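You operate a simulated robot arm through the tools that you are given. There is no shell and no other tool. Be economical: measure what you need, move in short steps, check, and stop when the job is done.

You run a simulated robot arm. Do the job below in one go: nothing can be reset, and whatever is moved stays where it is left.

Task
Book in the reel that lies on the green mat.
Fine: onto the peg with its number, that red tab to IN, the dial to 2, the card with that number to STOCK. The other reel, tab and card stay.
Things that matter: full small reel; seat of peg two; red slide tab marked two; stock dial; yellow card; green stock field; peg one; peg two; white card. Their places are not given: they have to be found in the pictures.

It is judged by the outcome, as a careful person would: the job done as asked, and still so three seconds after it is handed in. It fails if anything else is knocked over, pushed out of place, dropped, spilled or broken.

Robot
A 6-joint arm with a two-finger parallel gripper, fixed in place. Base frame: the origin is at the foot of the arm, x ahead of it, y to its left, z up; the work surface is at about z = 0.86. Units: m, rad, N and s.
With the tool pointing down near the work surface it reaches from about 0.24 to 0.64 m from the base axis. Its first joint turns from -1.152 to 1.152 rad. Payload 2.7 kg.
Tool frame: the origin (TCP) lies between the finger pads and is the grasp point; the fingertips stand 0.023 m ahead of it; z points along the fingers, y is the line along which they close. Largest opening 0.094 m; finger width 0.038, thickness 0.01; the body of the gripper, 0.054 by 0.096 m, starts 0.039 m behind the TCP.
Orientation is told as [roll, pitch, yaw] about the base's x, y, z axes, in that order, counted from this pose: with the fingers straight down and closing along the base's y, the tool's x points along the base's -x, its y along +y and its z along -z.

Tools
- The arm moves only by the tool move_arm. Its arguments are lists of equal length, an entry for each row: "jaw": the opening, from 0 (shut) to 1 (fully open); "translation": the shift along the tool's x, y, z in m, a list of three; "rot": the turn, a rotation vector about the tool's x, y, z in rad, a list of three. In form: {"jaw": [jaw, ...], "translation": [[dx, dy, dz], ...], "rot": [[rx, ry, rz], ...]}. A call has 1 to 12 rows; each row is the pose to reach, as a shift and turn from the pose commanded when the call began, along the tool's axes at that moment. A row lasts 0.2 s, in which the tool goes at most 0.05 m and 0.15 rad; a call with a longer step from one row to the next is refused whole, and so is a gripper value outside its range. Where a pose cannot be reached the arm comes as near as it can. A force on the tool above 40 N (or 10 N above the force at the start of the call, whichever is more), or a blocked arm, ends the call early, and 0.2 s more pass. The fingers move at their own pace (about 0.045 m/s each) and stop on an object; they squeeze with about 33 N. The grip force told is the motor's: it shows also when the fingers shut on nothing. Time passes only in rows, and 0.2 s behind the last, so rows that repeat a pose let the fingers close. It gives the time, the measured TCP pose, the force on the tool (base axes), the opening and the grip force at its end, in the units of the frame above (readings bear some noise), and new pictures: "pictures" is both (left out), scene, wrist or none.
- Cameras (640 x 400 px; columns grow to the right, rows downward): "scene" is fixed at [0.0769, -0.4323, 1.401]; the picture's right is [0.76, -0.65, 0.00], its down [-0.39, -0.46, -0.80] and it looks along [0.52, 0.61, -0.60] (base axes); focal length 308 px, centre (320, 200). "wrist" rides on the gripper at [-0.039, 0, -0.044] in the tool frame; the picture's right is [0.00, -1.00, 0.00], its down [0.97, 0.00, -0.24] and it looks along [0.24, 0.00, 0.97] (tool axes); focal length 218 px, centre (320, 200).
- pixel_to_xyz(camera, pixels): for up to 12 pixels [column, row] of the newest picture of that camera ("zoom" is the newest enlarged one), the place [x, y, z] in the base frame of the surface seen there, good to about 0.003 m. The clock stands still meanwhile.
- enlarge(camera, box): a new picture of the part [left, top, right, bottom] of that camera's present view, enlarged. The clock stands still meanwhile.
- sign_off(): hands the job in; it is judged then, once.

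Go step by step. Measure first, check grasps and placings, and put right what went wrong. The budget is 80 turns and 120 pictures, counting those below and the enlarged ones. Unless the task says otherwise, let go and move clear before handing in, and close with one line.

The tools are called after "Call:" by a JSON object that holds its "api" and its "payload". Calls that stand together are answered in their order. move_arm: Moves the arm, as the interface text tells. Its arguments: {"type":"object","properties":{"jaw":{"type":"array","items":{"type":"number"}},"translation":{"type":"array","items":{"type":"array","items":{"type":"number"}}},"rot":{"type":"array","items":{"type":"array","items":{"type":"number"}}},"pictures":{"type":"string","enum":["both","scene","wrist","none"]}},"required":["jaw","translation","rot"]} The other tools are called the same way: pixel_to_xyz (camera, pixels) gives the place of the surface under pixels of a picture; enlarge (camera, box) takes an enlarged picture of a part of a camera's view; sign_off () hands the job in.

At the start:

```text
time: 0.0
eef_pos: [0.3031, 0.1491, 1.1766]
tool_rot: [0.002, 0.0, 0.002]
force: [0.0, -0.1, -0.2]
grip_width: 0.094
gripper_force: 0.0
```

scene: 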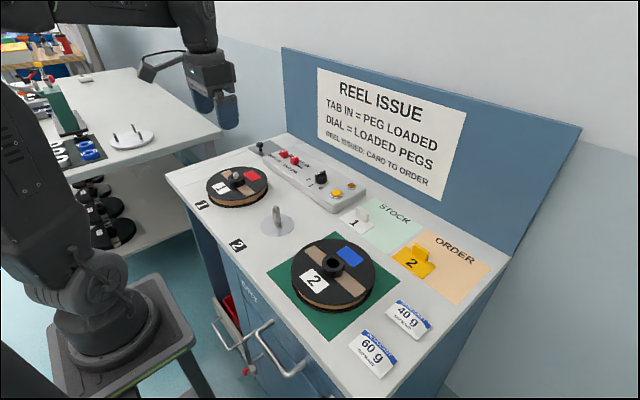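
wrist: 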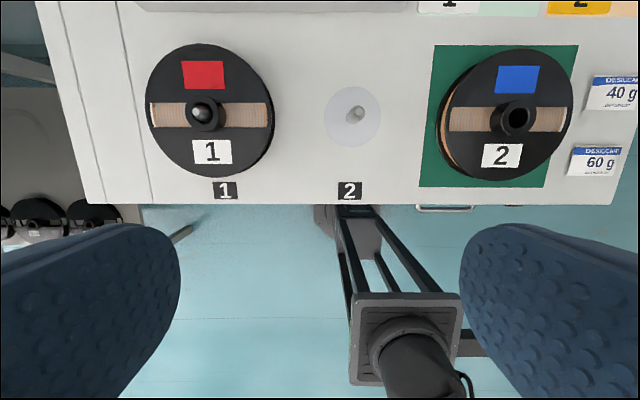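

The scene shows reel 2 on the green mat near (332,270), peg two at (278,222), the panel with tabs and dial near (310,175), and the yellow card 2 at (415,260). I'll enlarge and measure these.

Call:
{"api": "enlarge", "payload": {"camera": "scene", "box": [240, 130, 380, 218]}}

Call:
{"api": "pixel_to_xyz", "payload": {"camera": "scene", "pixels": [[278, 208], [279, 228], [264, 224], [294, 226], [333, 259], [292, 262], [374, 266], [333, 236], [330, 303], [289, 291], [415, 262], [390, 235]]}}

Call:
{"api": "enlarge", "payload": {"camera": "scene", "box": [330, 190, 500, 300]}}

```text
4.55 times, centred on (310, 174) of scene
```

zoom: 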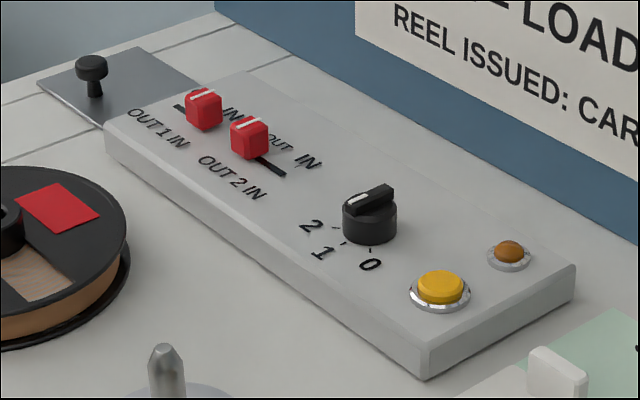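

```text
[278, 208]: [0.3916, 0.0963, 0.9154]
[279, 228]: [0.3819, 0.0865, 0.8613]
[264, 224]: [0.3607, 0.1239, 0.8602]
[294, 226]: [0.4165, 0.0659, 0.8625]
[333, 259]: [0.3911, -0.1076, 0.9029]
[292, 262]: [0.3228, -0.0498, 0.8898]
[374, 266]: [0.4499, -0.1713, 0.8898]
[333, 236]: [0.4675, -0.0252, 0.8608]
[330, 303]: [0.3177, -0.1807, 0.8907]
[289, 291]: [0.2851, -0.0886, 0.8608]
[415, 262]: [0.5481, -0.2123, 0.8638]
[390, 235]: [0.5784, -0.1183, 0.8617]
```

```text
3.64 times, centred on (415, 245) of scene
```

zoom: 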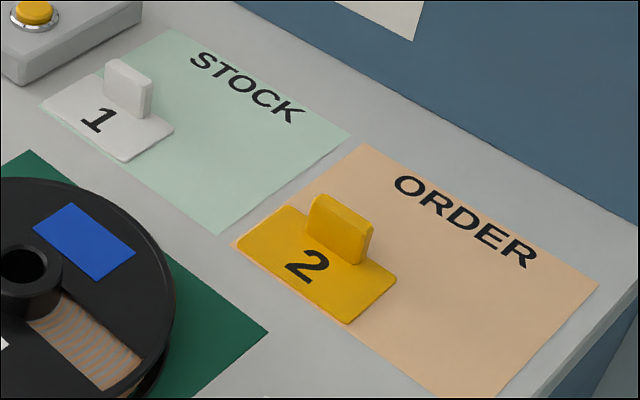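

The zoom shows the yellow card 2 lying on ORDER with an upright handle at (340,228), and STOCK is the green field. I'll measure the card and fields in this zoom, and the reel and peg in the wrist view.

Call:
{"api": "pixel_to_xyz", "payload": {"camera": "zoom", "pixels": [[320, 198], [368, 228], [310, 205], [357, 237], [237, 243], [348, 320], [395, 282], [285, 208], [44, 105], [168, 32], [348, 134], [220, 233]]}}

Call:
{"api": "pixel_to_xyz", "payload": {"camera": "zoom", "pixels": [[110, 65], [150, 85], [172, 130], [127, 160], [235, 247], [365, 145], [597, 287]]}}

Call:
{"api": "pixel_to_xyz", "payload": {"camera": "wrist", "pixels": [[353, 113], [325, 115], [381, 115], [352, 87], [352, 145], [503, 119], [537, 115], [516, 103], [516, 136], [447, 110], [572, 100], [511, 175]]}}

Call:
{"api": "pixel_to_xyz", "payload": {"camera": "wrist", "pixels": [[148, 110], [272, 110], [201, 46], [211, 175], [202, 112], [517, 50], [440, 125], [452, 165]]}}

```text
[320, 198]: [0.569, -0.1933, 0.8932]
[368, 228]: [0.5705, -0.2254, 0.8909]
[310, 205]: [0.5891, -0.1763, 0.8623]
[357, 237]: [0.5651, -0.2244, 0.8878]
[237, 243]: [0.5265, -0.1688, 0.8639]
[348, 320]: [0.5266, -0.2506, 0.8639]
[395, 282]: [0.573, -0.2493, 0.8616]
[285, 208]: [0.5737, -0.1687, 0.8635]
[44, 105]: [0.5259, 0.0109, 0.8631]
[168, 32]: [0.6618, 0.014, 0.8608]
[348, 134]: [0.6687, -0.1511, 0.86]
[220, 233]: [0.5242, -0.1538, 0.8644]
```

```text
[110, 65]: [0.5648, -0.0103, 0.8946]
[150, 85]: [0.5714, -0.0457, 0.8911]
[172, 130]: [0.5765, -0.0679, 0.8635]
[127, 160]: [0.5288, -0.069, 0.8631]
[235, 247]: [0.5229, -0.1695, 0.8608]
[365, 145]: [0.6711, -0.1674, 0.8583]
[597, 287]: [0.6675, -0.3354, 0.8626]
```

```text
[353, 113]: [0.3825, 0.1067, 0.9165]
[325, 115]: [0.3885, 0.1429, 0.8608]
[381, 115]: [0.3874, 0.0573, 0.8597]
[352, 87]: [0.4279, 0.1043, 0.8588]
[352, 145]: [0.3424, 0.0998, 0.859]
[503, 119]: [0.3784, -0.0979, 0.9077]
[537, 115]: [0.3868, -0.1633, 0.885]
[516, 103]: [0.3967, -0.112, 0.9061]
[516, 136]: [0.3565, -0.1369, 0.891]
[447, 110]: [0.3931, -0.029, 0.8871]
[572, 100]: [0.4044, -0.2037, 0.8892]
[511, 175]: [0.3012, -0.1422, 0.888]
```

```text
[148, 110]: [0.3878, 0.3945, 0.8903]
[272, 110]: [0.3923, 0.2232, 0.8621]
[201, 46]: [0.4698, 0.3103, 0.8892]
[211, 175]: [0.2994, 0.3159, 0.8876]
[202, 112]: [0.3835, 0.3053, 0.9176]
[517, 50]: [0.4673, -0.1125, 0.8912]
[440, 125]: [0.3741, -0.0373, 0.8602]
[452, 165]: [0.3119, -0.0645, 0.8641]
```

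Peg two is near (0.385,0.100) with its top at 0.9165. Reel 2 is centred near (0.385,-0.115), with its hub top at 0.907 and flange top at 0.889. I'll move above the reel for a close look at the hub.

Call:
{"api": "move_arm", "payload": {"jaw": [1, 1, 1, 1, 1, 1, 1, 1], "translation": [[-0.01, -0.04, 0.01], [-0.02, -0.08, 0.03], [-0.03, -0.12, 0.05], [-0.04, -0.16, 0.07], [-0.055, -0.2, 0.09], [-0.07, -0.24, 0.11], [-0.082, -0.265, 0.13], [-0.082, -0.265, 0.13]], "rot": [[0, 0, 0], [0, 0, 0], [0, 0, 0], [0, 0, 0], [0, 0, 0], [0, 0, 0], [0, 0, 0], [0, 0, 0]]}}

```text
time: 1.8
eef_pos: [0.3865, -0.1149, 1.0467]
tool_rot: [-0.001, 0.0, 0.0]
force: [0.0, -0.6, 1.1]
grip_width: 0.0939
gripper_force: 0.1
```

scene: 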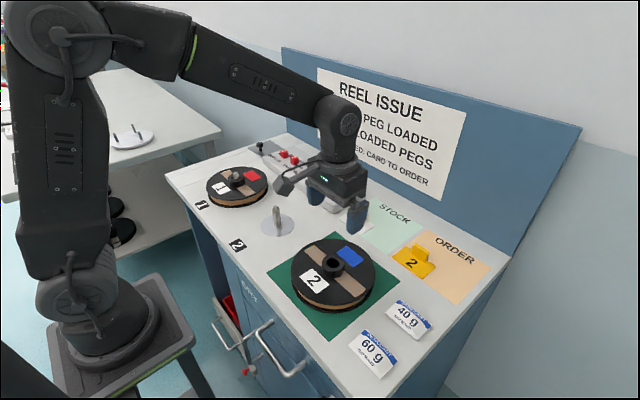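
wrist: 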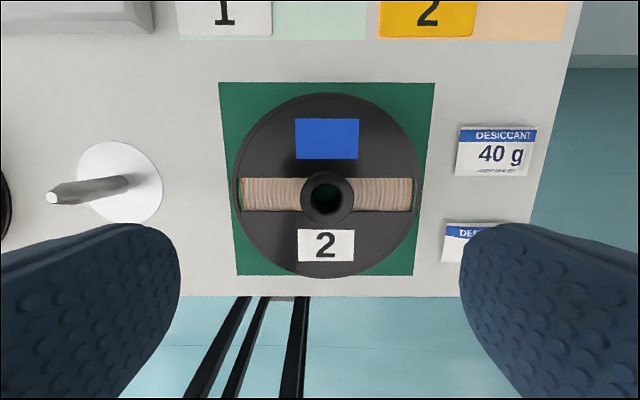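

The hub is centred at about (326,198) in the wrist view. I'll measure its rim.

Call:
{"api": "pixel_to_xyz", "payload": {"camera": "wrist", "pixels": [[303, 196], [350, 196], [326, 175], [326, 218], [240, 195], [416, 195], [326, 98], [326, 272], [275, 195], [275, 230], [50, 198], [128, 181]]}}

Call:
{"api": "enlarge", "payload": {"camera": "wrist", "box": [230, 90, 424, 282]}}

```text
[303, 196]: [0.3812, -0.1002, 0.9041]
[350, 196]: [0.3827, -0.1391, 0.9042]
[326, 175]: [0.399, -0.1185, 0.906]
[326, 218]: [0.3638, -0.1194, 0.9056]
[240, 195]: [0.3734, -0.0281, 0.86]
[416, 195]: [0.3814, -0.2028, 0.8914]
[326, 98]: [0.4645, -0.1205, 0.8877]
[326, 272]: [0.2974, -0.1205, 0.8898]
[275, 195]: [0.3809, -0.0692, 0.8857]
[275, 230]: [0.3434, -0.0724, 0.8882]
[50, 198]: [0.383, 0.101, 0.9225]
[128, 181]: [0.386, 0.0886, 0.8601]
```

```text
2.08 times, centred on (327, 186) of wrist
```

zoom: 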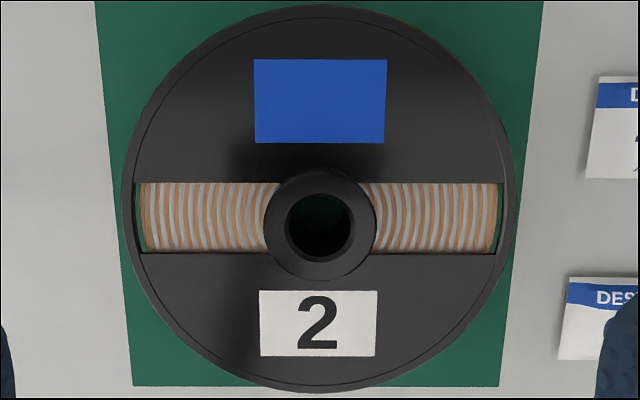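

The hub centre is (0.381,-0.120), about 45 mm wide, with the flange at 0.888. I'll descend to TCP z≈0.914, just clear of the flange, and close.

Call:
{"api": "move_arm", "payload": {"jaw": [1, 1, 1, 1, 1, 0, 0, 0, 0, 0, 0], "translation": [[0.005, -0.005, 0.03], [0.005, -0.005, 0.07], [0.005, -0.005, 0.11], [0.005, -0.005, 0.132], [0.005, -0.005, 0.132], [0.005, -0.005, 0.132], [0.005, -0.005, 0.132], [0.005, -0.005, 0.132], [0.005, -0.005, 0.132], [0.005, -0.005, 0.132], [0.005, -0.005, 0.132]], "rot": [[0, 0, 0], [0, 0, 0], [0, 0, 0], [0, 0, 0], [0, 0, 0], [0, 0, 0], [0, 0, 0], [0, 0, 0], [0, 0, 0], [0, 0, 0], [0, 0, 0]]}}

```text
time: 4.2
eef_pos: [0.3794, -0.1181, 0.9151]
tool_rot: [0.0, 0.001, -0.001]
force: [-0.4, -2.5, 0.8]
grip_width: 0.0472
gripper_force: 34.0
```

scene: 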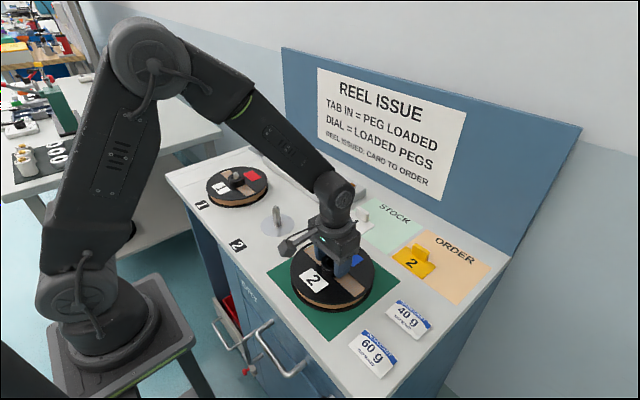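
wrist: 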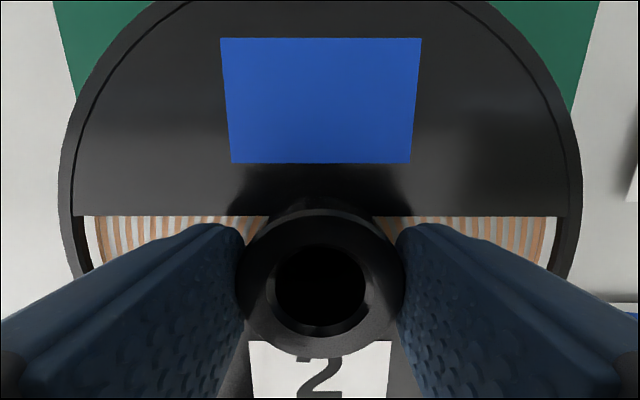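

The grip holds at 0.047 m on the hub with 34 N. I'll lift straight up 0.08 m and check.

Call:
{"api": "move_arm", "payload": {"jaw": [0, 0, 0, 0, 0, 0], "translation": [[0, 0, -0.01], [0, 0, -0.025], [0, 0, -0.045], [0, 0, -0.065], [0, 0, -0.085], [0, 0, -0.085]], "rot": [[0, 0, 0], [0, 0, 0], [0, 0, 0], [0, 0, 0], [0, 0, 0], [0, 0, 0]]}}

```text
time: 5.6
eef_pos: [0.3808, -0.1191, 0.9999]
tool_rot: [-0.002, -0.001, 0.001]
force: [-0.7, -0.8, -4.8]
grip_width: 0.0474
gripper_force: 32.8
```

scene: 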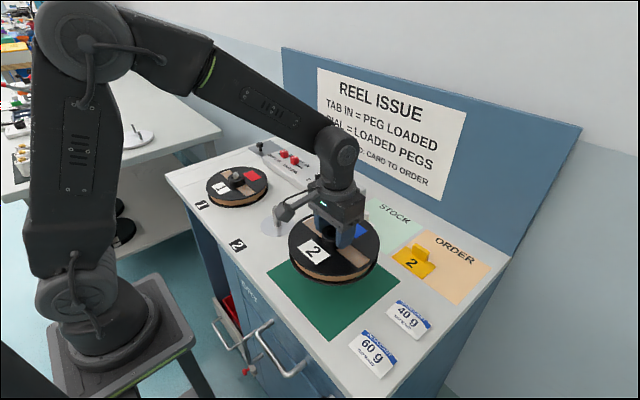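
wrist: 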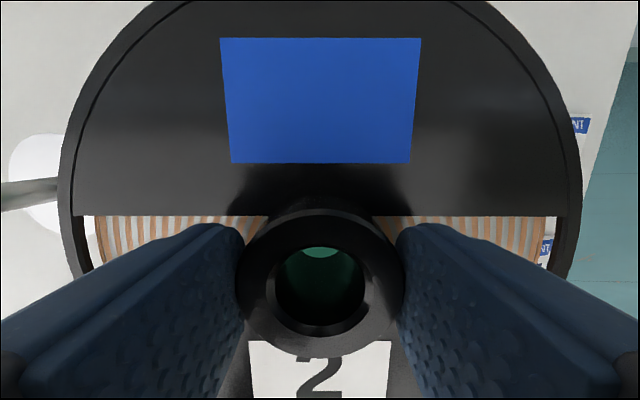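

The reel is held level with its bottom near 0.945, clear of the peg. I'll carry it over peg two at (0.385,0.0995) and look through the hub.

Call:
{"api": "move_arm", "payload": {"jaw": [0, 0, 0, 0, 0, 0, 0, 0, 0], "translation": [[0, 0.02, -0.01], [0, 0.05, -0.01], [0, 0.085, -0.01], [0, 0.12, -0.01], [-0.003, 0.155, -0.01], [-0.003, 0.185, -0.01], [-0.003, 0.208, -0.01], [-0.003, 0.2185, -0.01], [-0.003, 0.2185, -0.01]], "rot": [[0, 0, 0], [0, 0, 0], [0, 0, 0], [0, 0, 0], [0, 0, 0], [0, 0, 0], [0, 0, 0], [0, 0, 0], [0, 0, 0]]}}

Call:
{"api": "enlarge", "payload": {"camera": "wrist", "box": [220, 180, 420, 380]}}

```text
time: 7.6
eef_pos: [0.383, 0.0988, 1.0117]
tool_rot: [0.001, 0.0, 0.0]
force: [-0.2, -0.2, -5.0]
grip_width: 0.0476
gripper_force: 33.2
```

scene: 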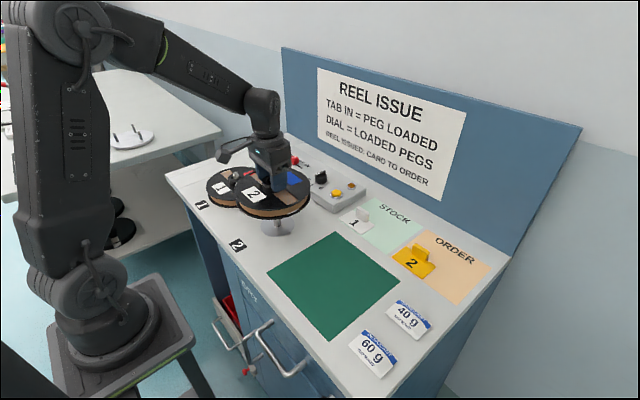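
wrist: 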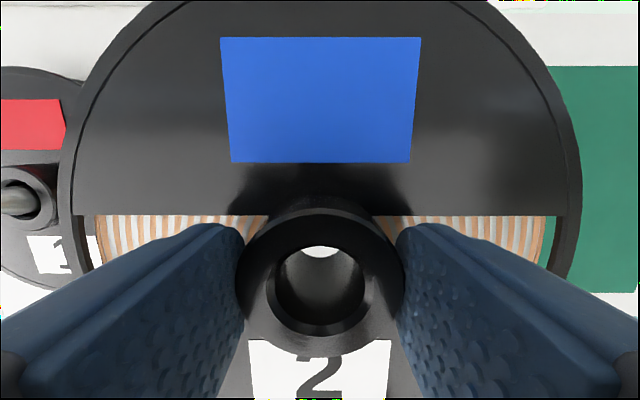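

```text
2.00 times, centred on (320, 280) of wrist
```

zoom: 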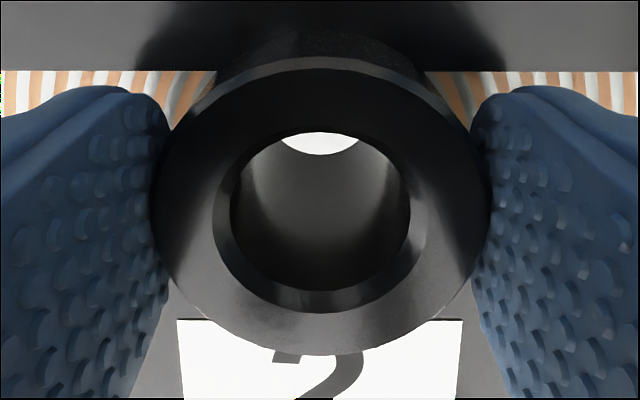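

The hole shows only the pad and the peg should be directly below it, with a few mm of clearance. I'll lower gently while watching force.

Call:
{"api": "move_arm", "payload": {"jaw": [0, 0, 0, 0, 0, 0, 0], "translation": [[0, 0.0, 0.015], [0, 0.0, 0.03], [0, 0.0, 0.04], [0, 0.0, 0.05], [0, 0, 0.058], [0, 0, 0.065], [0, 0, 0.065]], "rot": [[0, 0, 0], [0, 0, 0], [0, 0, 0], [0, 0, 0], [0, 0, 0], [0, 0, 0], [0, 0, 0]]}}

Call:
{"api": "enlarge", "payload": {"camera": "wrist", "box": [220, 180, 420, 380]}}

```text
time: 9.2
eef_pos: [0.3842, 0.099, 0.9441]
tool_rot: [0.0, 0.002, 0.003]
force: [-0.2, -0.2, -5.6]
grip_width: 0.0471
gripper_force: 33.0
```

scene: 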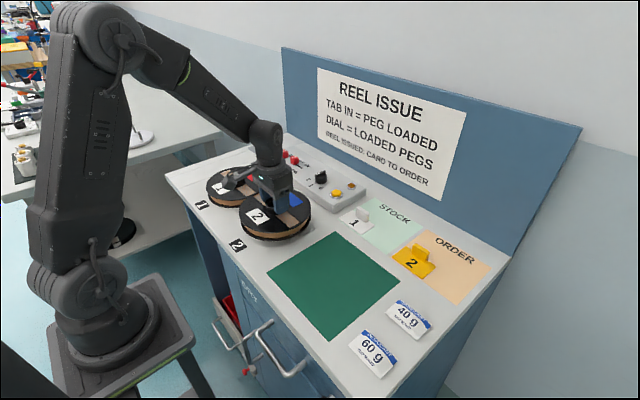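
wrist: 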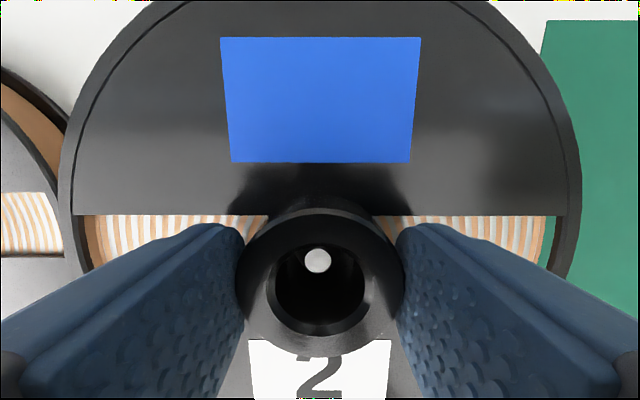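

```text
2.00 times, centred on (320, 280) of wrist
```

zoom: 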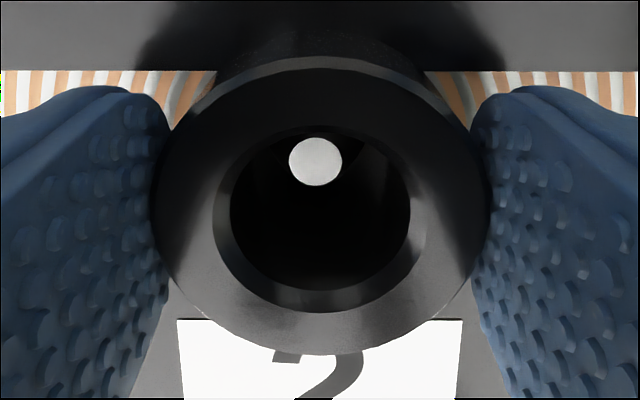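

The peg top is inside the hole with no contact. I'll lower until it seats.

Call:
{"api": "move_arm", "payload": {"jaw": [0, 0, 0, 0, 0, 0], "translation": [[0, 0.0, 0.01], [0, 0.0, 0.018], [0, 0.0, 0.023], [0, 0.0, 0.026], [0, 0, 0.028], [0, 0, 0.028]], "rot": [[0, 0, 0], [0, 0, 0], [0, 0, 0], [0, 0, 0], [0, 0, 0], [0, 0, 0]]}}

```text
time: 10.6
eef_pos: [0.3825, 0.0991, 0.9165]
tool_rot: [0.001, 0.001, 0.001]
force: [-0.7, -0.1, -5.3]
grip_width: 0.0475
gripper_force: 33.3
```

scene: 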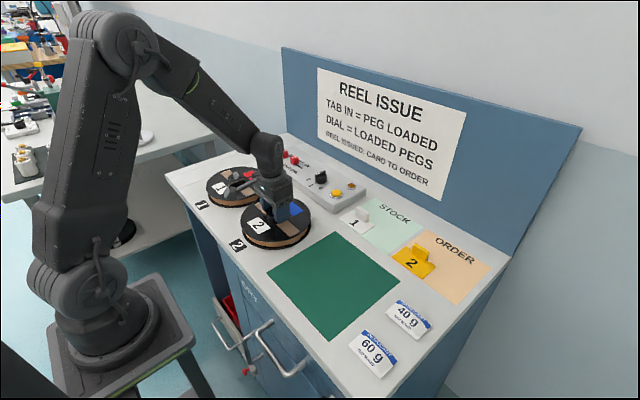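
wrist: 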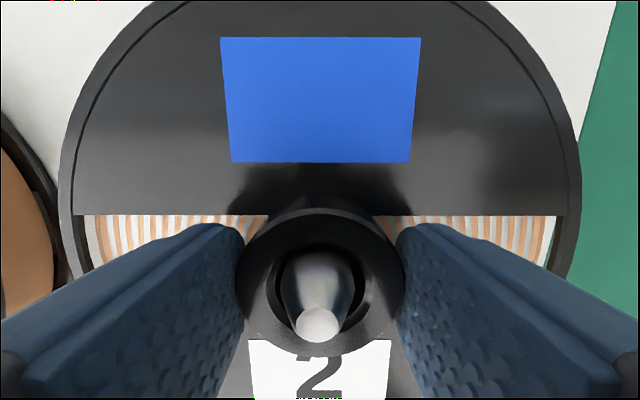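

Still fully carried (-5.3 N). I'll go down a few more mm in 1 mm steps until contact.

Call:
{"api": "move_arm", "payload": {"jaw": [0, 0, 0, 0], "translation": [[0, 0.0, 0.001], [0, 0.0, 0.002], [0, 0.0, 0.003], [0, 0, 0.003]], "rot": [[0, 0, 0], [0, 0, 0], [0, 0, 0], [0, 0, 0]], "pictures": "none"}}

```text
time: 11.6
eef_pos: [0.3838, 0.0992, 0.9154]
tool_rot: [-0.001, -0.003, 0.001]
force: [-11.3, 1.8, 25.5]
grip_width: 0.0475
gripper_force: 33.1
```

The force is now +25 N upward at z 0.9154, the original grasp height, so the reel is seated. I'll ease up slightly and release.

Call:
{"api": "move_arm", "payload": {"jaw": [0, 0.6, 0.8, 0.9, 0.9, 0.9, 0.9, 0.9, 0.9], "translation": [[0, 0, -0.002], [0, 0, -0.002], [0, 0, -0.002], [0, 0, -0.002], [0, 0, -0.02], [0, 0, -0.06], [0, 0, -0.1], [0, 0, -0.13], [0, 0, -0.13]], "rot": [[0, 0, 0], [0, 0, 0], [0, 0, 0], [0, 0, 0], [0, 0, 0], [0, 0, 0], [0, 0, 0], [0, 0, 0], [0, 0, 0]]}}

Call:
{"api": "enlarge", "payload": {"camera": "scene", "box": [190, 150, 370, 263]}}

```text
time: 13.6
eef_pos: [0.3826, 0.0993, 1.0453]
tool_rot: [0.0, -0.001, 0.002]
force: [-0.5, -0.3, -0.7]
grip_width: 0.0847
gripper_force: 0.0
```

scene: 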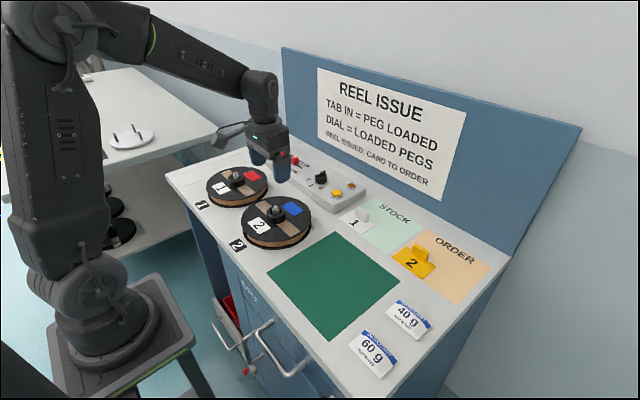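
wrist: 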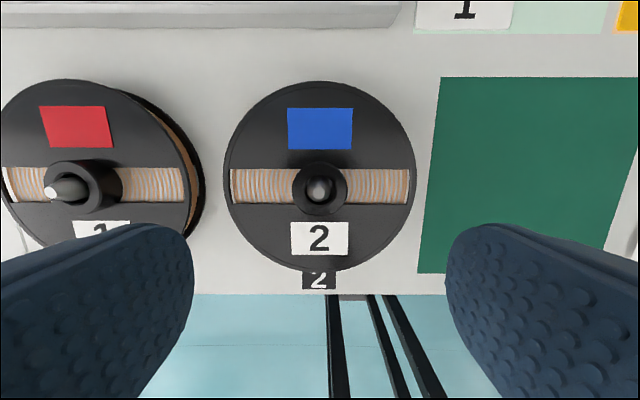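

```text
3.54 times, centred on (280, 206) of scene
```

zoom: 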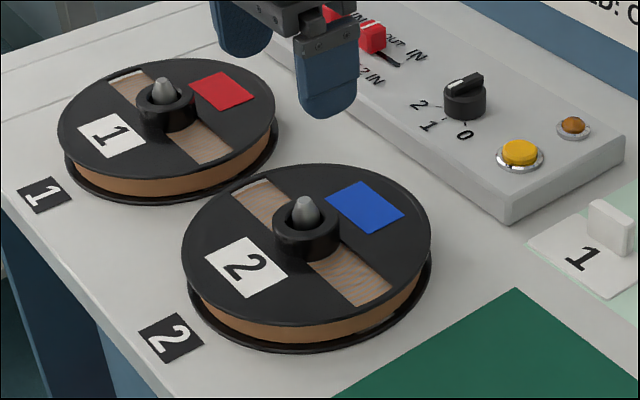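

Reel 2 is seated level on peg two, with the peg protruding as on reel 1. Next is the panel, so I'll measure it and move above it for a top view.

Call:
{"api": "pixel_to_xyz", "payload": {"camera": "zoom", "pixels": [[376, 28], [372, 42], [398, 64], [465, 82], [456, 87], [475, 75], [465, 105], [510, 185], [440, 140], [520, 155], [615, 130]]}}

Call:
{"api": "move_arm", "payload": {"jaw": [0.9, 0.9, 0.9, 0.9, 0.9, 0.9], "translation": [[-0.02, 0.02, -0.03], [-0.05, 0.05, -0.06], [-0.08, 0.07, -0.07], [-0.11, 0.08, -0.08], [-0.13, 0.1, -0.08], [-0.13, 0.1, -0.08]], "rot": [[0, 0, 0], [0, 0, 0], [0, 0, 0], [0, 0, 0], [0, 0, 0], [0, 0, 0]]}}

```text
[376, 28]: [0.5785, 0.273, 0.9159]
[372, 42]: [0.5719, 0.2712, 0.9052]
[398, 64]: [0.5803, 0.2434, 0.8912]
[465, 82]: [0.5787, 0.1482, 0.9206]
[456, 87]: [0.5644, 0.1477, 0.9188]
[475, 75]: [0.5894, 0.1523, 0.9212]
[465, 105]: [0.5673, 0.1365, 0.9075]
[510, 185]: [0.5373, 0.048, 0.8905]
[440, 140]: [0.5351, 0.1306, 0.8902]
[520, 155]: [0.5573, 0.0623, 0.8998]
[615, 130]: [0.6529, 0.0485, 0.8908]
```

```text
refused: row 2 steps farther than a row can; nothing moved
```

Call:
{"api": "move_arm", "payload": {"jaw": [0.9, 0.9, 0.9, 0.9, 0.9, 0.9, 0.9], "translation": [[-0.02, 0.02, -0.02], [-0.04, 0.04, -0.04], [-0.06, 0.06, -0.05], [-0.08, 0.075, -0.06], [-0.1, 0.09, -0.07], [-0.13, 0.1, -0.08], [-0.13, 0.1, -0.08]], "rot": [[0, 0, 0], [0, 0, 0], [0, 0, 0], [0, 0, 0], [0, 0, 0], [0, 0, 0], [0, 0, 0]]}}

Call:
{"api": "enlarge", "payload": {"camera": "wrist", "box": [160, 60, 480, 260]}}

```text
time: 15.2
eef_pos: [0.5135, 0.1983, 1.1225]
tool_rot: [-0.001, 0.002, 0.002]
force: [0.1, 0.1, 0.4]
grip_width: 0.0846
gripper_force: 0.1
```

scene: 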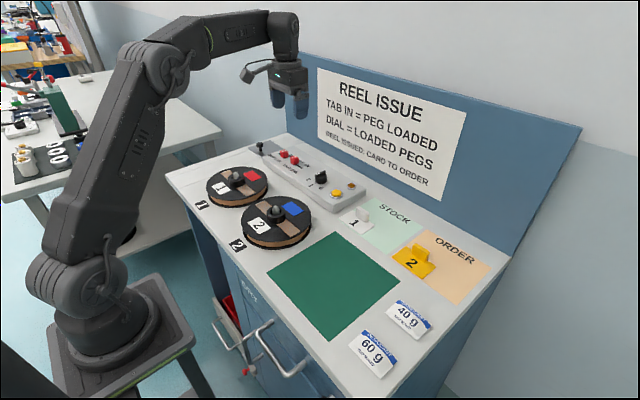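
wrist: 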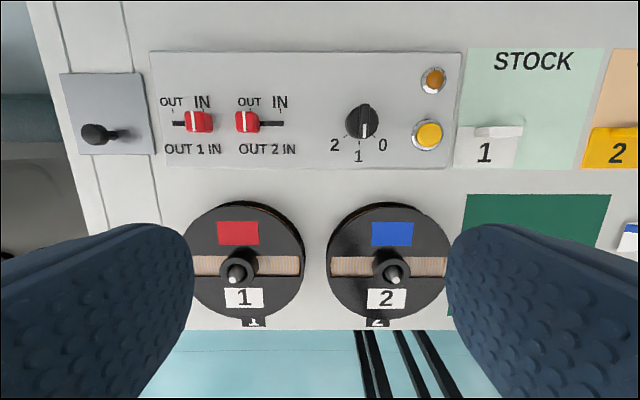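

```text
2.00 times, centred on (320, 160) of wrist
```

zoom: 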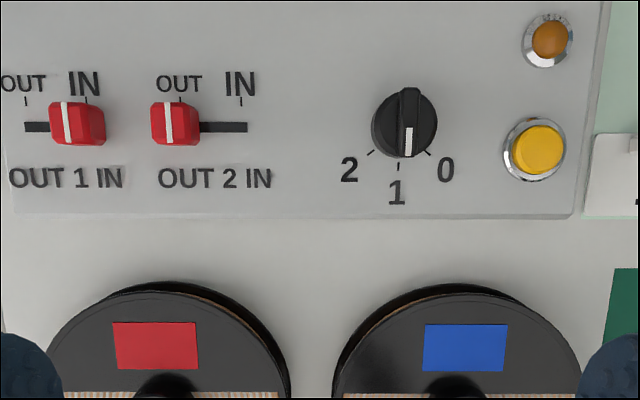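

From above, the dial points to 1 and tab 2 sits under OUT, so it must move right (-y) to the IN tick at (241,100) in the zoom. I'll measure both.

Call:
{"api": "pixel_to_xyz", "payload": {"camera": "zoom", "pixels": [[180, 98], [241, 101], [168, 122], [152, 122], [199, 122], [246, 127], [175, 143], [371, 153], [399, 167], [428, 153], [408, 150], [411, 92]]}}

Call:
{"api": "pixel_to_xyz", "payload": {"camera": "zoom", "pixels": [[376, 120], [436, 120], [404, 118], [85, 101], [105, 122], [50, 122], [68, 122], [26, 100], [394, 100], [420, 92], [413, 120]]}}

Call:
{"api": "enlarge", "payload": {"camera": "wrist", "box": [220, 90, 300, 140]}}

Call:
{"api": "enlarge", "payload": {"camera": "wrist", "box": [320, 90, 400, 140]}}

```text
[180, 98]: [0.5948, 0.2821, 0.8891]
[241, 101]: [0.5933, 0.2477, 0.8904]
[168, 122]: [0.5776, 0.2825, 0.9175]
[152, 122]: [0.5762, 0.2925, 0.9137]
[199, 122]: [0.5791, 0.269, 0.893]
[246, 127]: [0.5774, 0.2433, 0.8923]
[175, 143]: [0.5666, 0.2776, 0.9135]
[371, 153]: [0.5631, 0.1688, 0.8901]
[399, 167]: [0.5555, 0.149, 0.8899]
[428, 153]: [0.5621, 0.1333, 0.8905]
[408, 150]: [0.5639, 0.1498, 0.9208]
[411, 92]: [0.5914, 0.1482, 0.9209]
```

```text
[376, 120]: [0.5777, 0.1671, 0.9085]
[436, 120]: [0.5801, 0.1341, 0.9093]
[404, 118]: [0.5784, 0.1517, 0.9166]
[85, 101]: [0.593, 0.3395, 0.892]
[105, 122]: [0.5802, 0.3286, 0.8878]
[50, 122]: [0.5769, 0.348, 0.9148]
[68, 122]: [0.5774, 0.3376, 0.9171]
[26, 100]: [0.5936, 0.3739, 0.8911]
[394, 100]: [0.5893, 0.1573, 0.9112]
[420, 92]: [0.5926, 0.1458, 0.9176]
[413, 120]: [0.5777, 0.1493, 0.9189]
```

```text
8.00 times, centred on (260, 115) of wrist
```

zoom: 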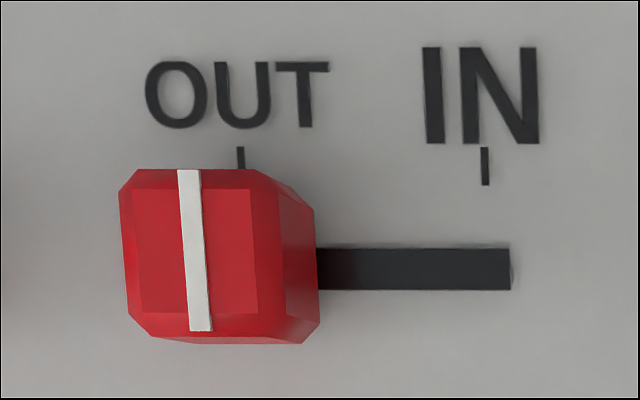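

```text
8.00 times, centred on (360, 115) of wrist
```

zoom: 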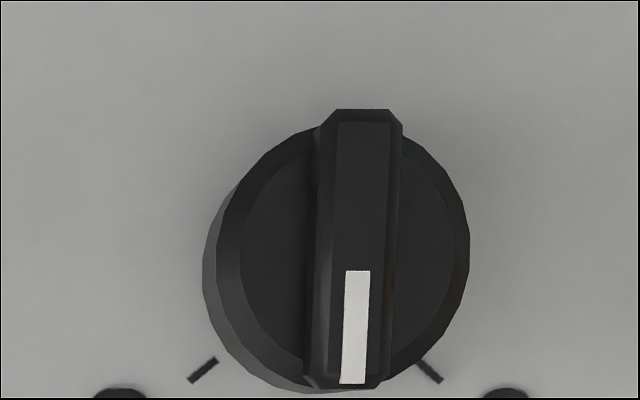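

Tab 2 is centred at (0.577,0.281) with its top at 0.9175, and IN is at y=0.2477. I'll go above it with the jaw narrowed to about 48 mm so the left finger fits between the tabs.

Call:
{"api": "move_arm", "payload": {"jaw": [0.5, 0.5, 0.5, 0.5, 0.5, 0.5], "translation": [[-0.015, 0.025, 0.03], [-0.03, 0.05, 0.06], [-0.045, 0.07, 0.09], [-0.054, 0.083, 0.12], [-0.054, 0.083, 0.14], [-0.054, 0.083, 0.14]], "rot": [[0, 0, 0], [0, 0, 0], [0, 0, 0], [0, 0, 0], [0, 0, 0], [0, 0, 0]]}}

```text
time: 16.6
eef_pos: [0.5671, 0.2821, 0.9836]
tool_rot: [-0.001, 0.001, 0.001]
force: [0.2, 0.6, -0.2]
grip_width: 0.0472
gripper_force: 0.1
```

scene: 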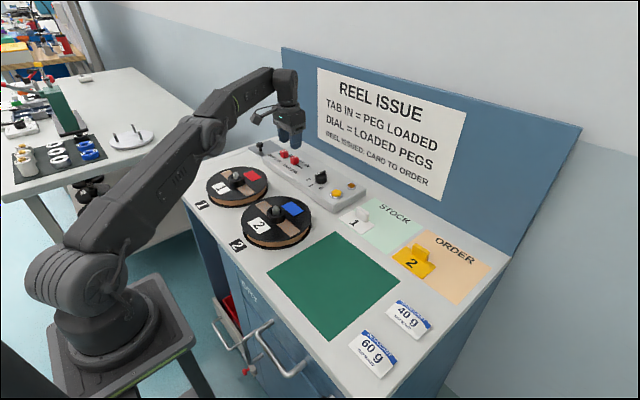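
wrist: 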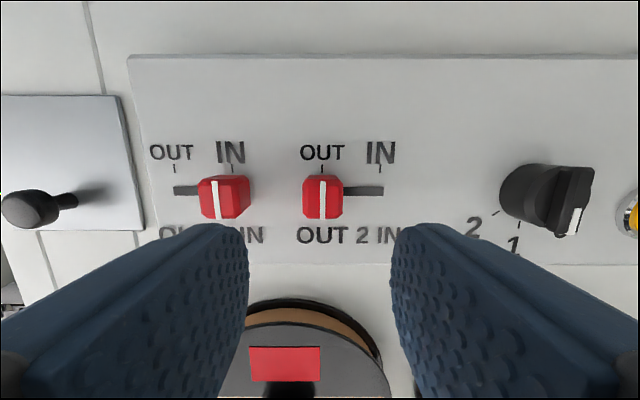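

The tab is well centred (col 323). I'll descend to TCP z 0.920 and close on it.

Call:
{"api": "move_arm", "payload": {"jaw": [0.5, 0.5, 0.5, 0.5, 0.25, 0, 0, 0], "translation": [[0, -0.001, 0.025], [0, -0.001, 0.045], [0, -0.001, 0.063], [0, -0.001, 0.063], [0, -0.001, 0.063], [0, -0.001, 0.063], [0, -0.001, 0.063], [0, -0.001, 0.063]], "rot": [[0, 0, 0], [0, 0, 0], [0, 0, 0], [0, 0, 0], [0, 0, 0], [0, 0, 0], [0, 0, 0], [0, 0, 0]]}}

```text
time: 18.4
eef_pos: [0.5672, 0.282, 0.9211]
tool_rot: [0.0, -0.001, 0.002]
force: [0.3, -0.8, -0.3]
grip_width: 0.0216
gripper_force: 45.0
```

scene: 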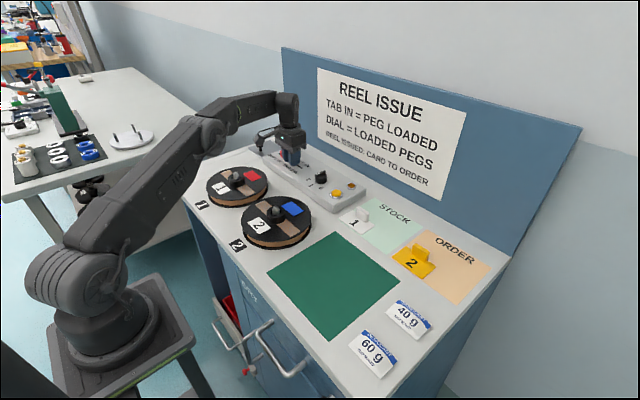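
wrist: 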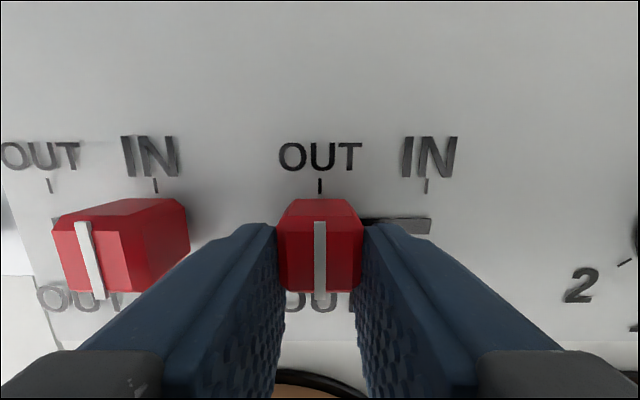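

The tab is held (0.0216 m). I'll slide it 0.034 m along -y in small steps.

Call:
{"api": "move_arm", "payload": {"jaw": [0, 0, 0, 0, 0, 0], "translation": [[0, -0.008, 0], [0, -0.016, 0], [0, -0.024, 0], [0, -0.03, 0], [0, -0.034, 0], [0, -0.034, 0]], "rot": [[0, 0, 0], [0, 0, 0], [0, 0, 0], [0, 0, 0], [0, 0, 0], [0, 0, 0]], "pictures": "wrist"}}

```text
time: 19.8
eef_pos: [0.5659, 0.2471, 0.9206]
tool_rot: [0.0, 0.004, 0.003]
force: [-3.2, 0.1, -9.4]
grip_width: 0.0213
gripper_force: 45.0
```

wrist: 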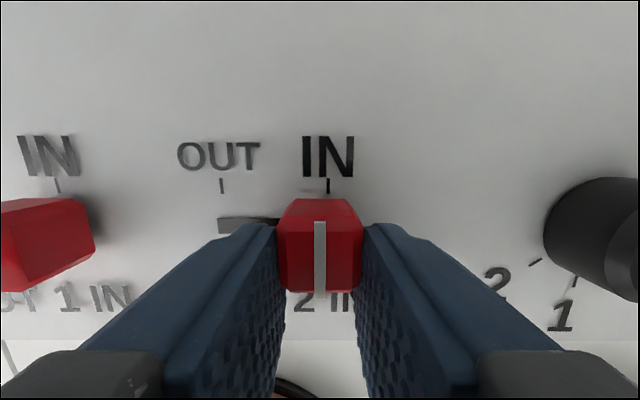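

The tab mark (col 320) is still about 8 px short of the IN tick (col 328), roughly 2.5 mm. I'll push a little more, then open and rise.

Call:
{"api": "move_arm", "payload": {"jaw": [0, 0, 0, 0], "translation": [[0, -0.0015, 0], [0, -0.003, 0], [0, -0.003, 0], [0, -0.003, 0]], "rot": [[0, 0, 0], [0, 0, 0], [0, 0, 0], [0, 0, 0]], "pictures": "wrist"}}

```text
time: 20.8
eef_pos: [0.5673, 0.2461, 0.9205]
tool_rot: [-0.001, 0.001, 0.003]
force: [0.9, 1.6, -10.7]
grip_width: 0.0215
gripper_force: 44.7
```

wrist: 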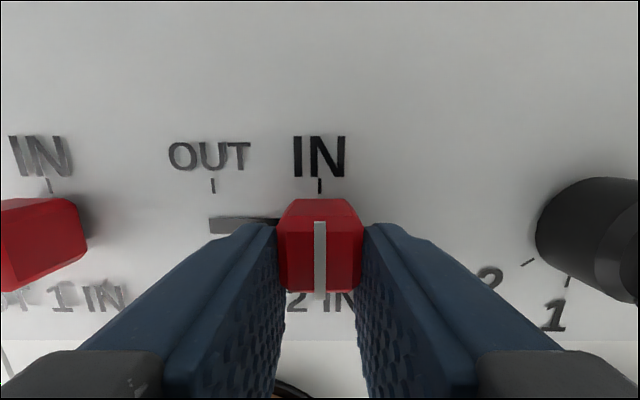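

The tab mark now lines up with the IN tick at col 320. I'll release and rise, then go above the dial.

Call:
{"api": "move_arm", "payload": {"jaw": [0.4, 0.4, 0.4, 0.4, 0.4, 0.4, 0.4, 0.4, 0.4, 0.4], "translation": [[0, -0.003, 0], [0, -0.003, 0], [0, -0.003, -0.02], [0, -0.003, -0.06], [0, -0.003, -0.09], [-0.004, -0.035, -0.09], [-0.008, -0.07, -0.09], [-0.01, -0.097, -0.07], [-0.01, -0.097, -0.07], [-0.01, -0.097, -0.07]], "rot": [[0, 0, 0], [0, 0, 0], [0, 0, 0], [0, 0, 0], [0, 0, 0], [0, 0, 0], [0, 0, 0], [0, 0, 0], [0, 0, 0], [0, 0, 0]]}}

```text
time: 23.0
eef_pos: [0.577, 0.1486, 0.9924]
tool_rot: [0.0, 0.001, 0.001]
force: [1.0, 0.2, -0.3]
grip_width: 0.0375
gripper_force: 0.1
```

scene: 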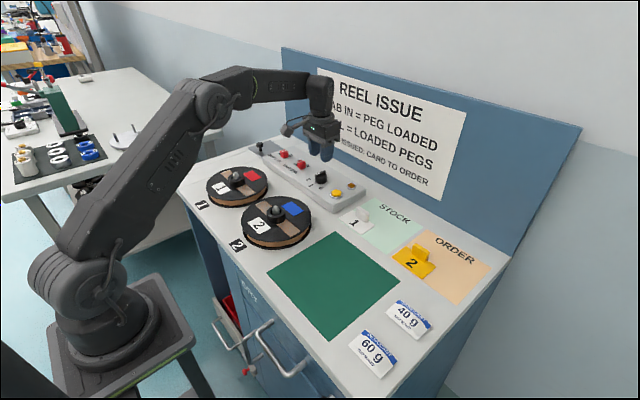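
wrist: 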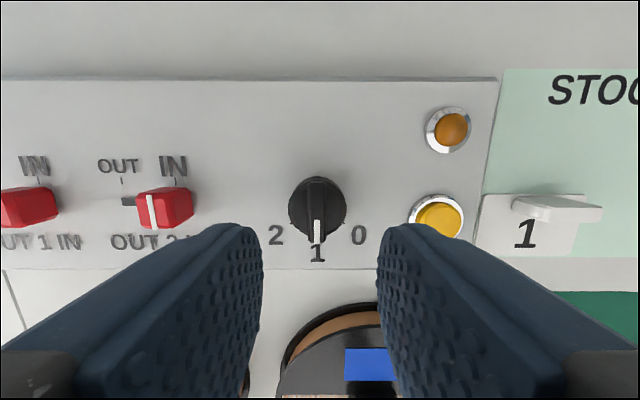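

The dial bar is nearly centred (col 317). I'll shift 1.5 mm, descend to TCP z≈0.936 and close on the bar.

Call:
{"api": "move_arm", "payload": {"jaw": [0.4, 0.4, 0.4, 0.4, 0.2, 0, 0, 0], "translation": [[-0.001, 0.0015, 0.02], [-0.001, 0.0015, 0.04], [-0.001, 0.0015, 0.0565], [-0.001, 0.0015, 0.0565], [-0.001, 0.0015, 0.0565], [-0.001, 0.0015, 0.0565], [-0.001, 0.0015, 0.0565], [-0.001, 0.0015, 0.0565]], "rot": [[0, 0, 0], [0, 0, 0], [0, 0, 0], [0, 0, 0], [0, 0, 0], [0, 0, 0], [0, 0, 0], [0, 0, 0]]}}

```text
time: 24.8
eef_pos: [0.5784, 0.1504, 0.9365]
tool_rot: [0.001, -0.005, 0.002]
force: [-1.3, 3.4, 8.0]
grip_width: 0.0109
gripper_force: 44.9
```

scene: 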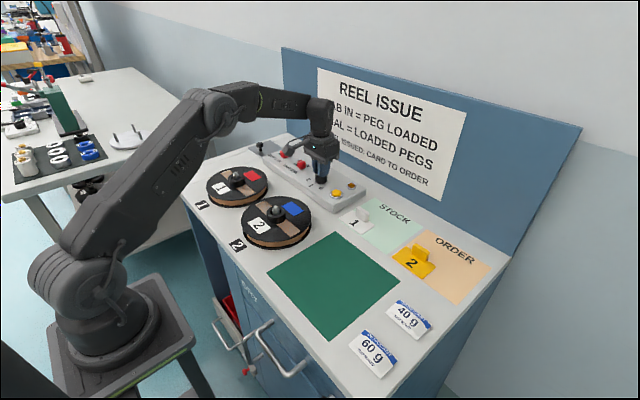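
wrist: 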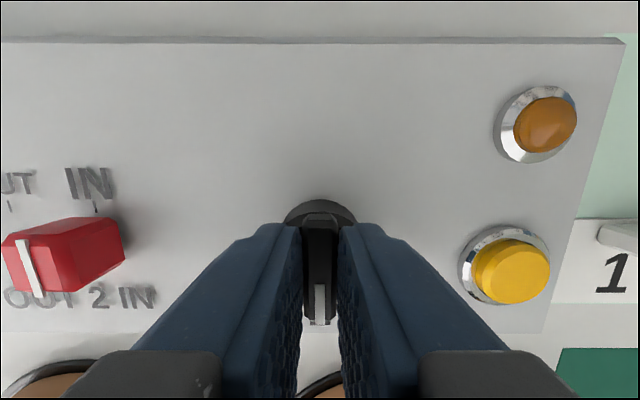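

The bar is held (0.0109 m). I'll turn about tool +z (clockwise from above, 1 to 2) by 0.85 rad.

Call:
{"api": "move_arm", "payload": {"jaw": [0, 0, 0, 0, 0, 0, 0, 0], "translation": [[0, 0, 0], [0, 0, 0], [0, 0, 0], [0, 0, 0], [0, 0, 0], [0, 0, 0], [0, 0, 0], [0, 0, 0]], "rot": [[0, 0, 0.12], [0, 0, 0.25], [0, 0, 0.38], [0, 0, 0.51], [0, 0, 0.64], [0, 0, 0.76], [0, 0, 0.85], [0, 0, 0.85]]}}

```text
time: 26.6
eef_pos: [0.5775, 0.1495, 0.9352]
tool_rot: [0.001, -0.002, -0.848]
force: [-7.2, 7.1, 21.8]
grip_width: 0.011
gripper_force: 45.5
```

scene: 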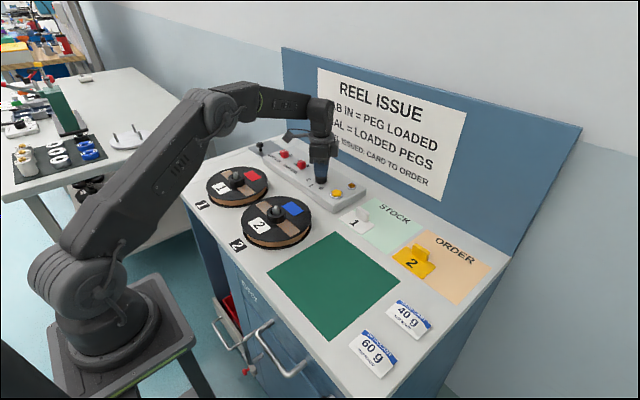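
wrist: 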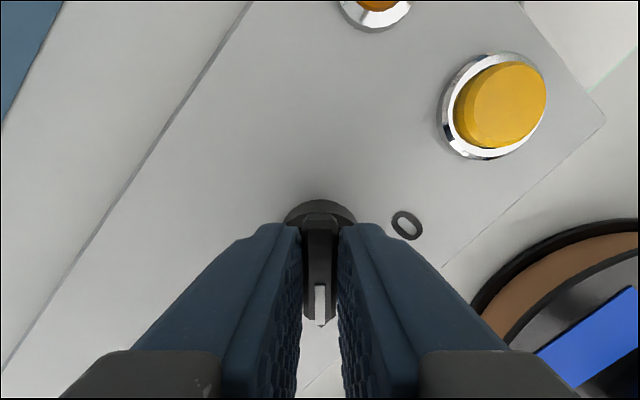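

The dial turned with the gripper. I'll release, rise, turn back and look at the pointer.

Call:
{"api": "move_arm", "payload": {"jaw": [0.2, 0.3, 0.4, 0.4, 0.4, 0.4, 0.4, 0.4, 0.4, 0.4, 0.4], "translation": [[0, 0, 0], [0, 0, 0], [0, 0, -0.015], [0, 0, -0.045], [0, 0, -0.075], [0, 0, -0.1], [0, 0, -0.12], [0, 0, -0.12], [0, 0, -0.12], [0, 0, -0.12], [0, 0, -0.12]], "rot": [[0, 0, 0], [0, 0, 0], [0, 0, 0], [0, 0, 0], [0, 0, -0.14], [0, 0, -0.28], [0, 0, -0.42], [0, 0, -0.56], [0, 0, -0.7], [0, 0, -0.848], [0, 0, -0.848]]}}

Call:
{"api": "enlarge", "payload": {"camera": "wrist", "box": [100, 120, 420, 320]}}

```text
time: 29.0
eef_pos: [0.5779, 0.1482, 1.0543]
tool_rot: [0.0, 0.0, 0.001]
force: [0.0, -0.5, 0.5]
grip_width: 0.0379
gripper_force: 0.0
```

scene: 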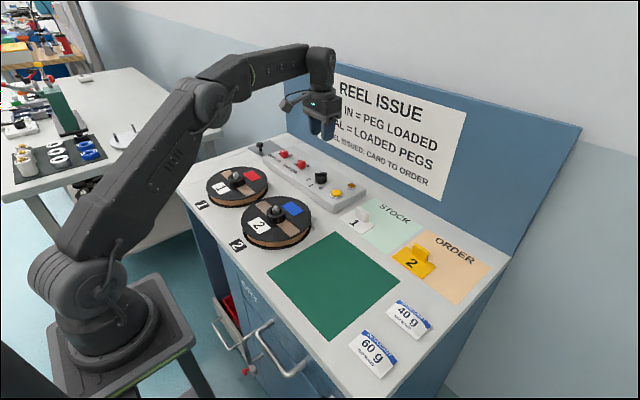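
wrist: 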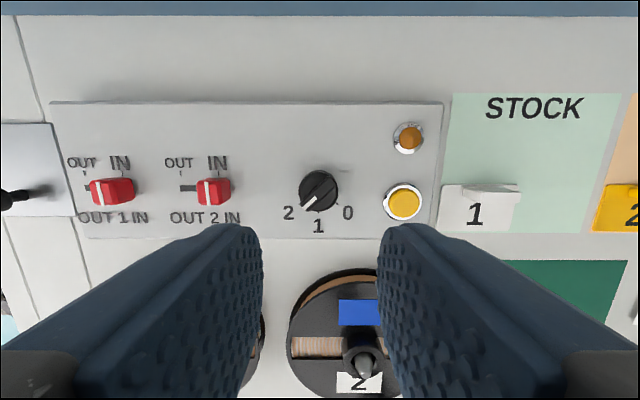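

```text
2.00 times, centred on (260, 220) of wrist
```

zoom: 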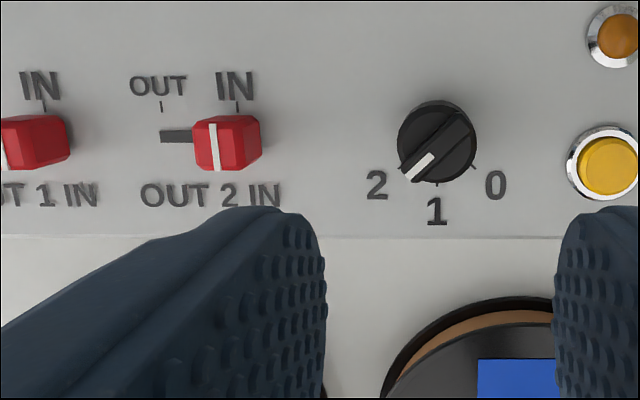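

Call:
{"api": "enlarge", "payload": {"camera": "wrist", "box": [270, 155, 366, 240]}}

```text
4.71 times, centred on (318, 198) of wrist
```

zoom: 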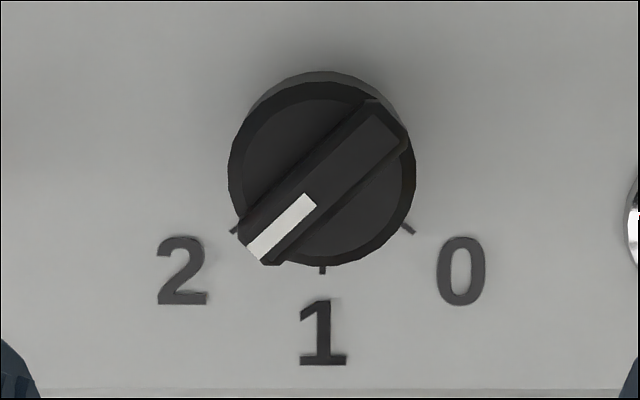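

The pointer looks close to 2, but I want a straight-down view to check the angle. I'll put the camera directly above the dial and lower it.

Call:
{"api": "move_arm", "payload": {"jaw": [0.4, 0.4, 0.4], "translation": [[0.02, 0.001, 0.02], [0.038, 0.002, 0.05], [0.038, 0.002, 0.05]], "rot": [[0, 0, 0], [0, 0, 0], [0, 0, 0]], "pictures": "wrist"}}

Call:
{"api": "enlarge", "payload": {"camera": "wrist", "box": [256, 100, 384, 200]}}

```text
time: 29.8
eef_pos: [0.5401, 0.1523, 1.0041]
tool_rot: [0.0, 0.001, -0.001]
force: [0.0, -0.7, -0.2]
grip_width: 0.0374
gripper_force: 0.1
```

wrist: 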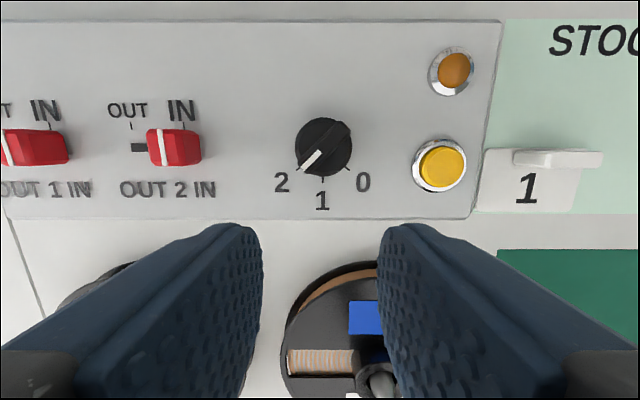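

```text
4.00 times, centred on (320, 150) of wrist
```

zoom: 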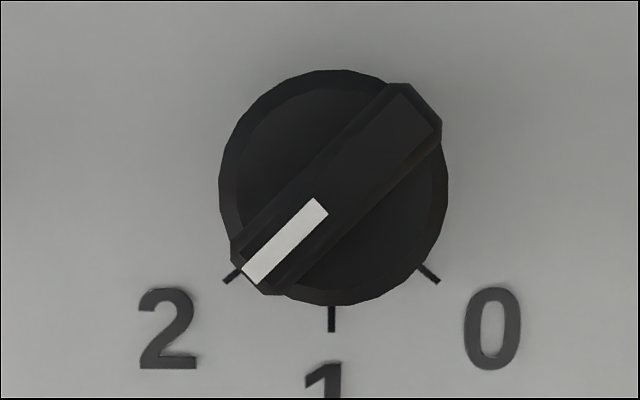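

The bar is about 45° from tick 1, while tick 2 is at about 50° (zoom ticks (223,282), (331,332), (440,283)). I'll re-grip at the bar's angle and turn about 5° more.

Call:
{"api": "move_arm", "payload": {"jaw": [0.4, 0.4, 0.4, 0.4, 0.4, 0.4, 0.4, 0.4, 0.2, 0, 0, 0], "translation": [[-0.02, -0.001, 0], [-0.038, -0.002, 0], [-0.038, -0.002, 0], [-0.038, -0.002, 0.01], [-0.038, -0.002, 0.02], [-0.038, -0.002, 0.045], [-0.038, -0.002, 0.0675], [-0.038, -0.002, 0.0675], [-0.038, -0.002, 0.0675], [-0.038, -0.002, 0.0675], [-0.038, -0.002, 0.0675], [-0.038, -0.002, 0.0675]], "rot": [[0, 0, 0.14], [0, 0, 0.28], [0, 0, 0.42], [0, 0, 0.56], [0, 0, 0.7], [0, 0, 0.8], [0, 0, 0.8], [0, 0, 0.8], [0, 0, 0.8], [0, 0, 0.8], [0, 0, 0.8], [0, 0, 0.8]], "pictures": "wrist"}}

```text
time: 32.4
eef_pos: [0.578, 0.15, 0.9367]
tool_rot: [-0.002, 0.0, -0.799]
force: [2.3, 0.5, -2.9]
grip_width: 0.0107
gripper_force: 44.2
```

wrist: 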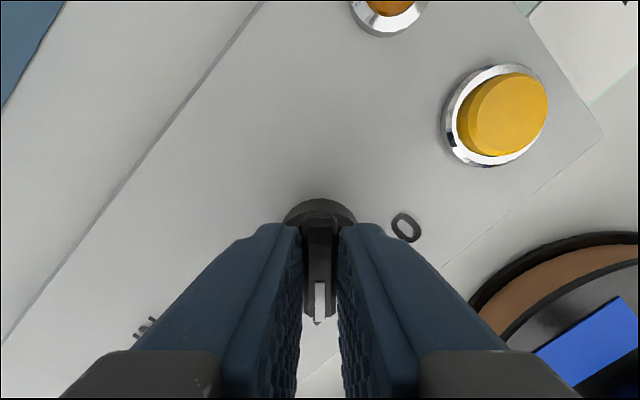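

The bar is gripped. I'll turn 0.12 rad more, release and rise.

Call:
{"api": "move_arm", "payload": {"jaw": [0, 0, 0, 0.2, 0.3, 0.4, 0.4, 0.4], "translation": [[0, 0, 0], [0, 0, 0], [0, 0, 0], [0, 0, 0], [0, 0, 0], [0, 0, -0.02], [0, 0, -0.0675], [0, 0, -0.0675]], "rot": [[0, 0, 0.06], [0, 0, 0.12], [0, 0, 0.12], [0, 0, 0.12], [0, 0, 0.12], [0, 0, 0.12], [0, 0, 0.12], [0, 0, 0.12]], "pictures": "none"}}

```text
time: 34.2
eef_pos: [0.5785, 0.1485, 1.004]
tool_rot: [0.001, 0.0, -0.921]
force: [-0.2, 0.3, 0.7]
grip_width: 0.0376
gripper_force: 0.1
```

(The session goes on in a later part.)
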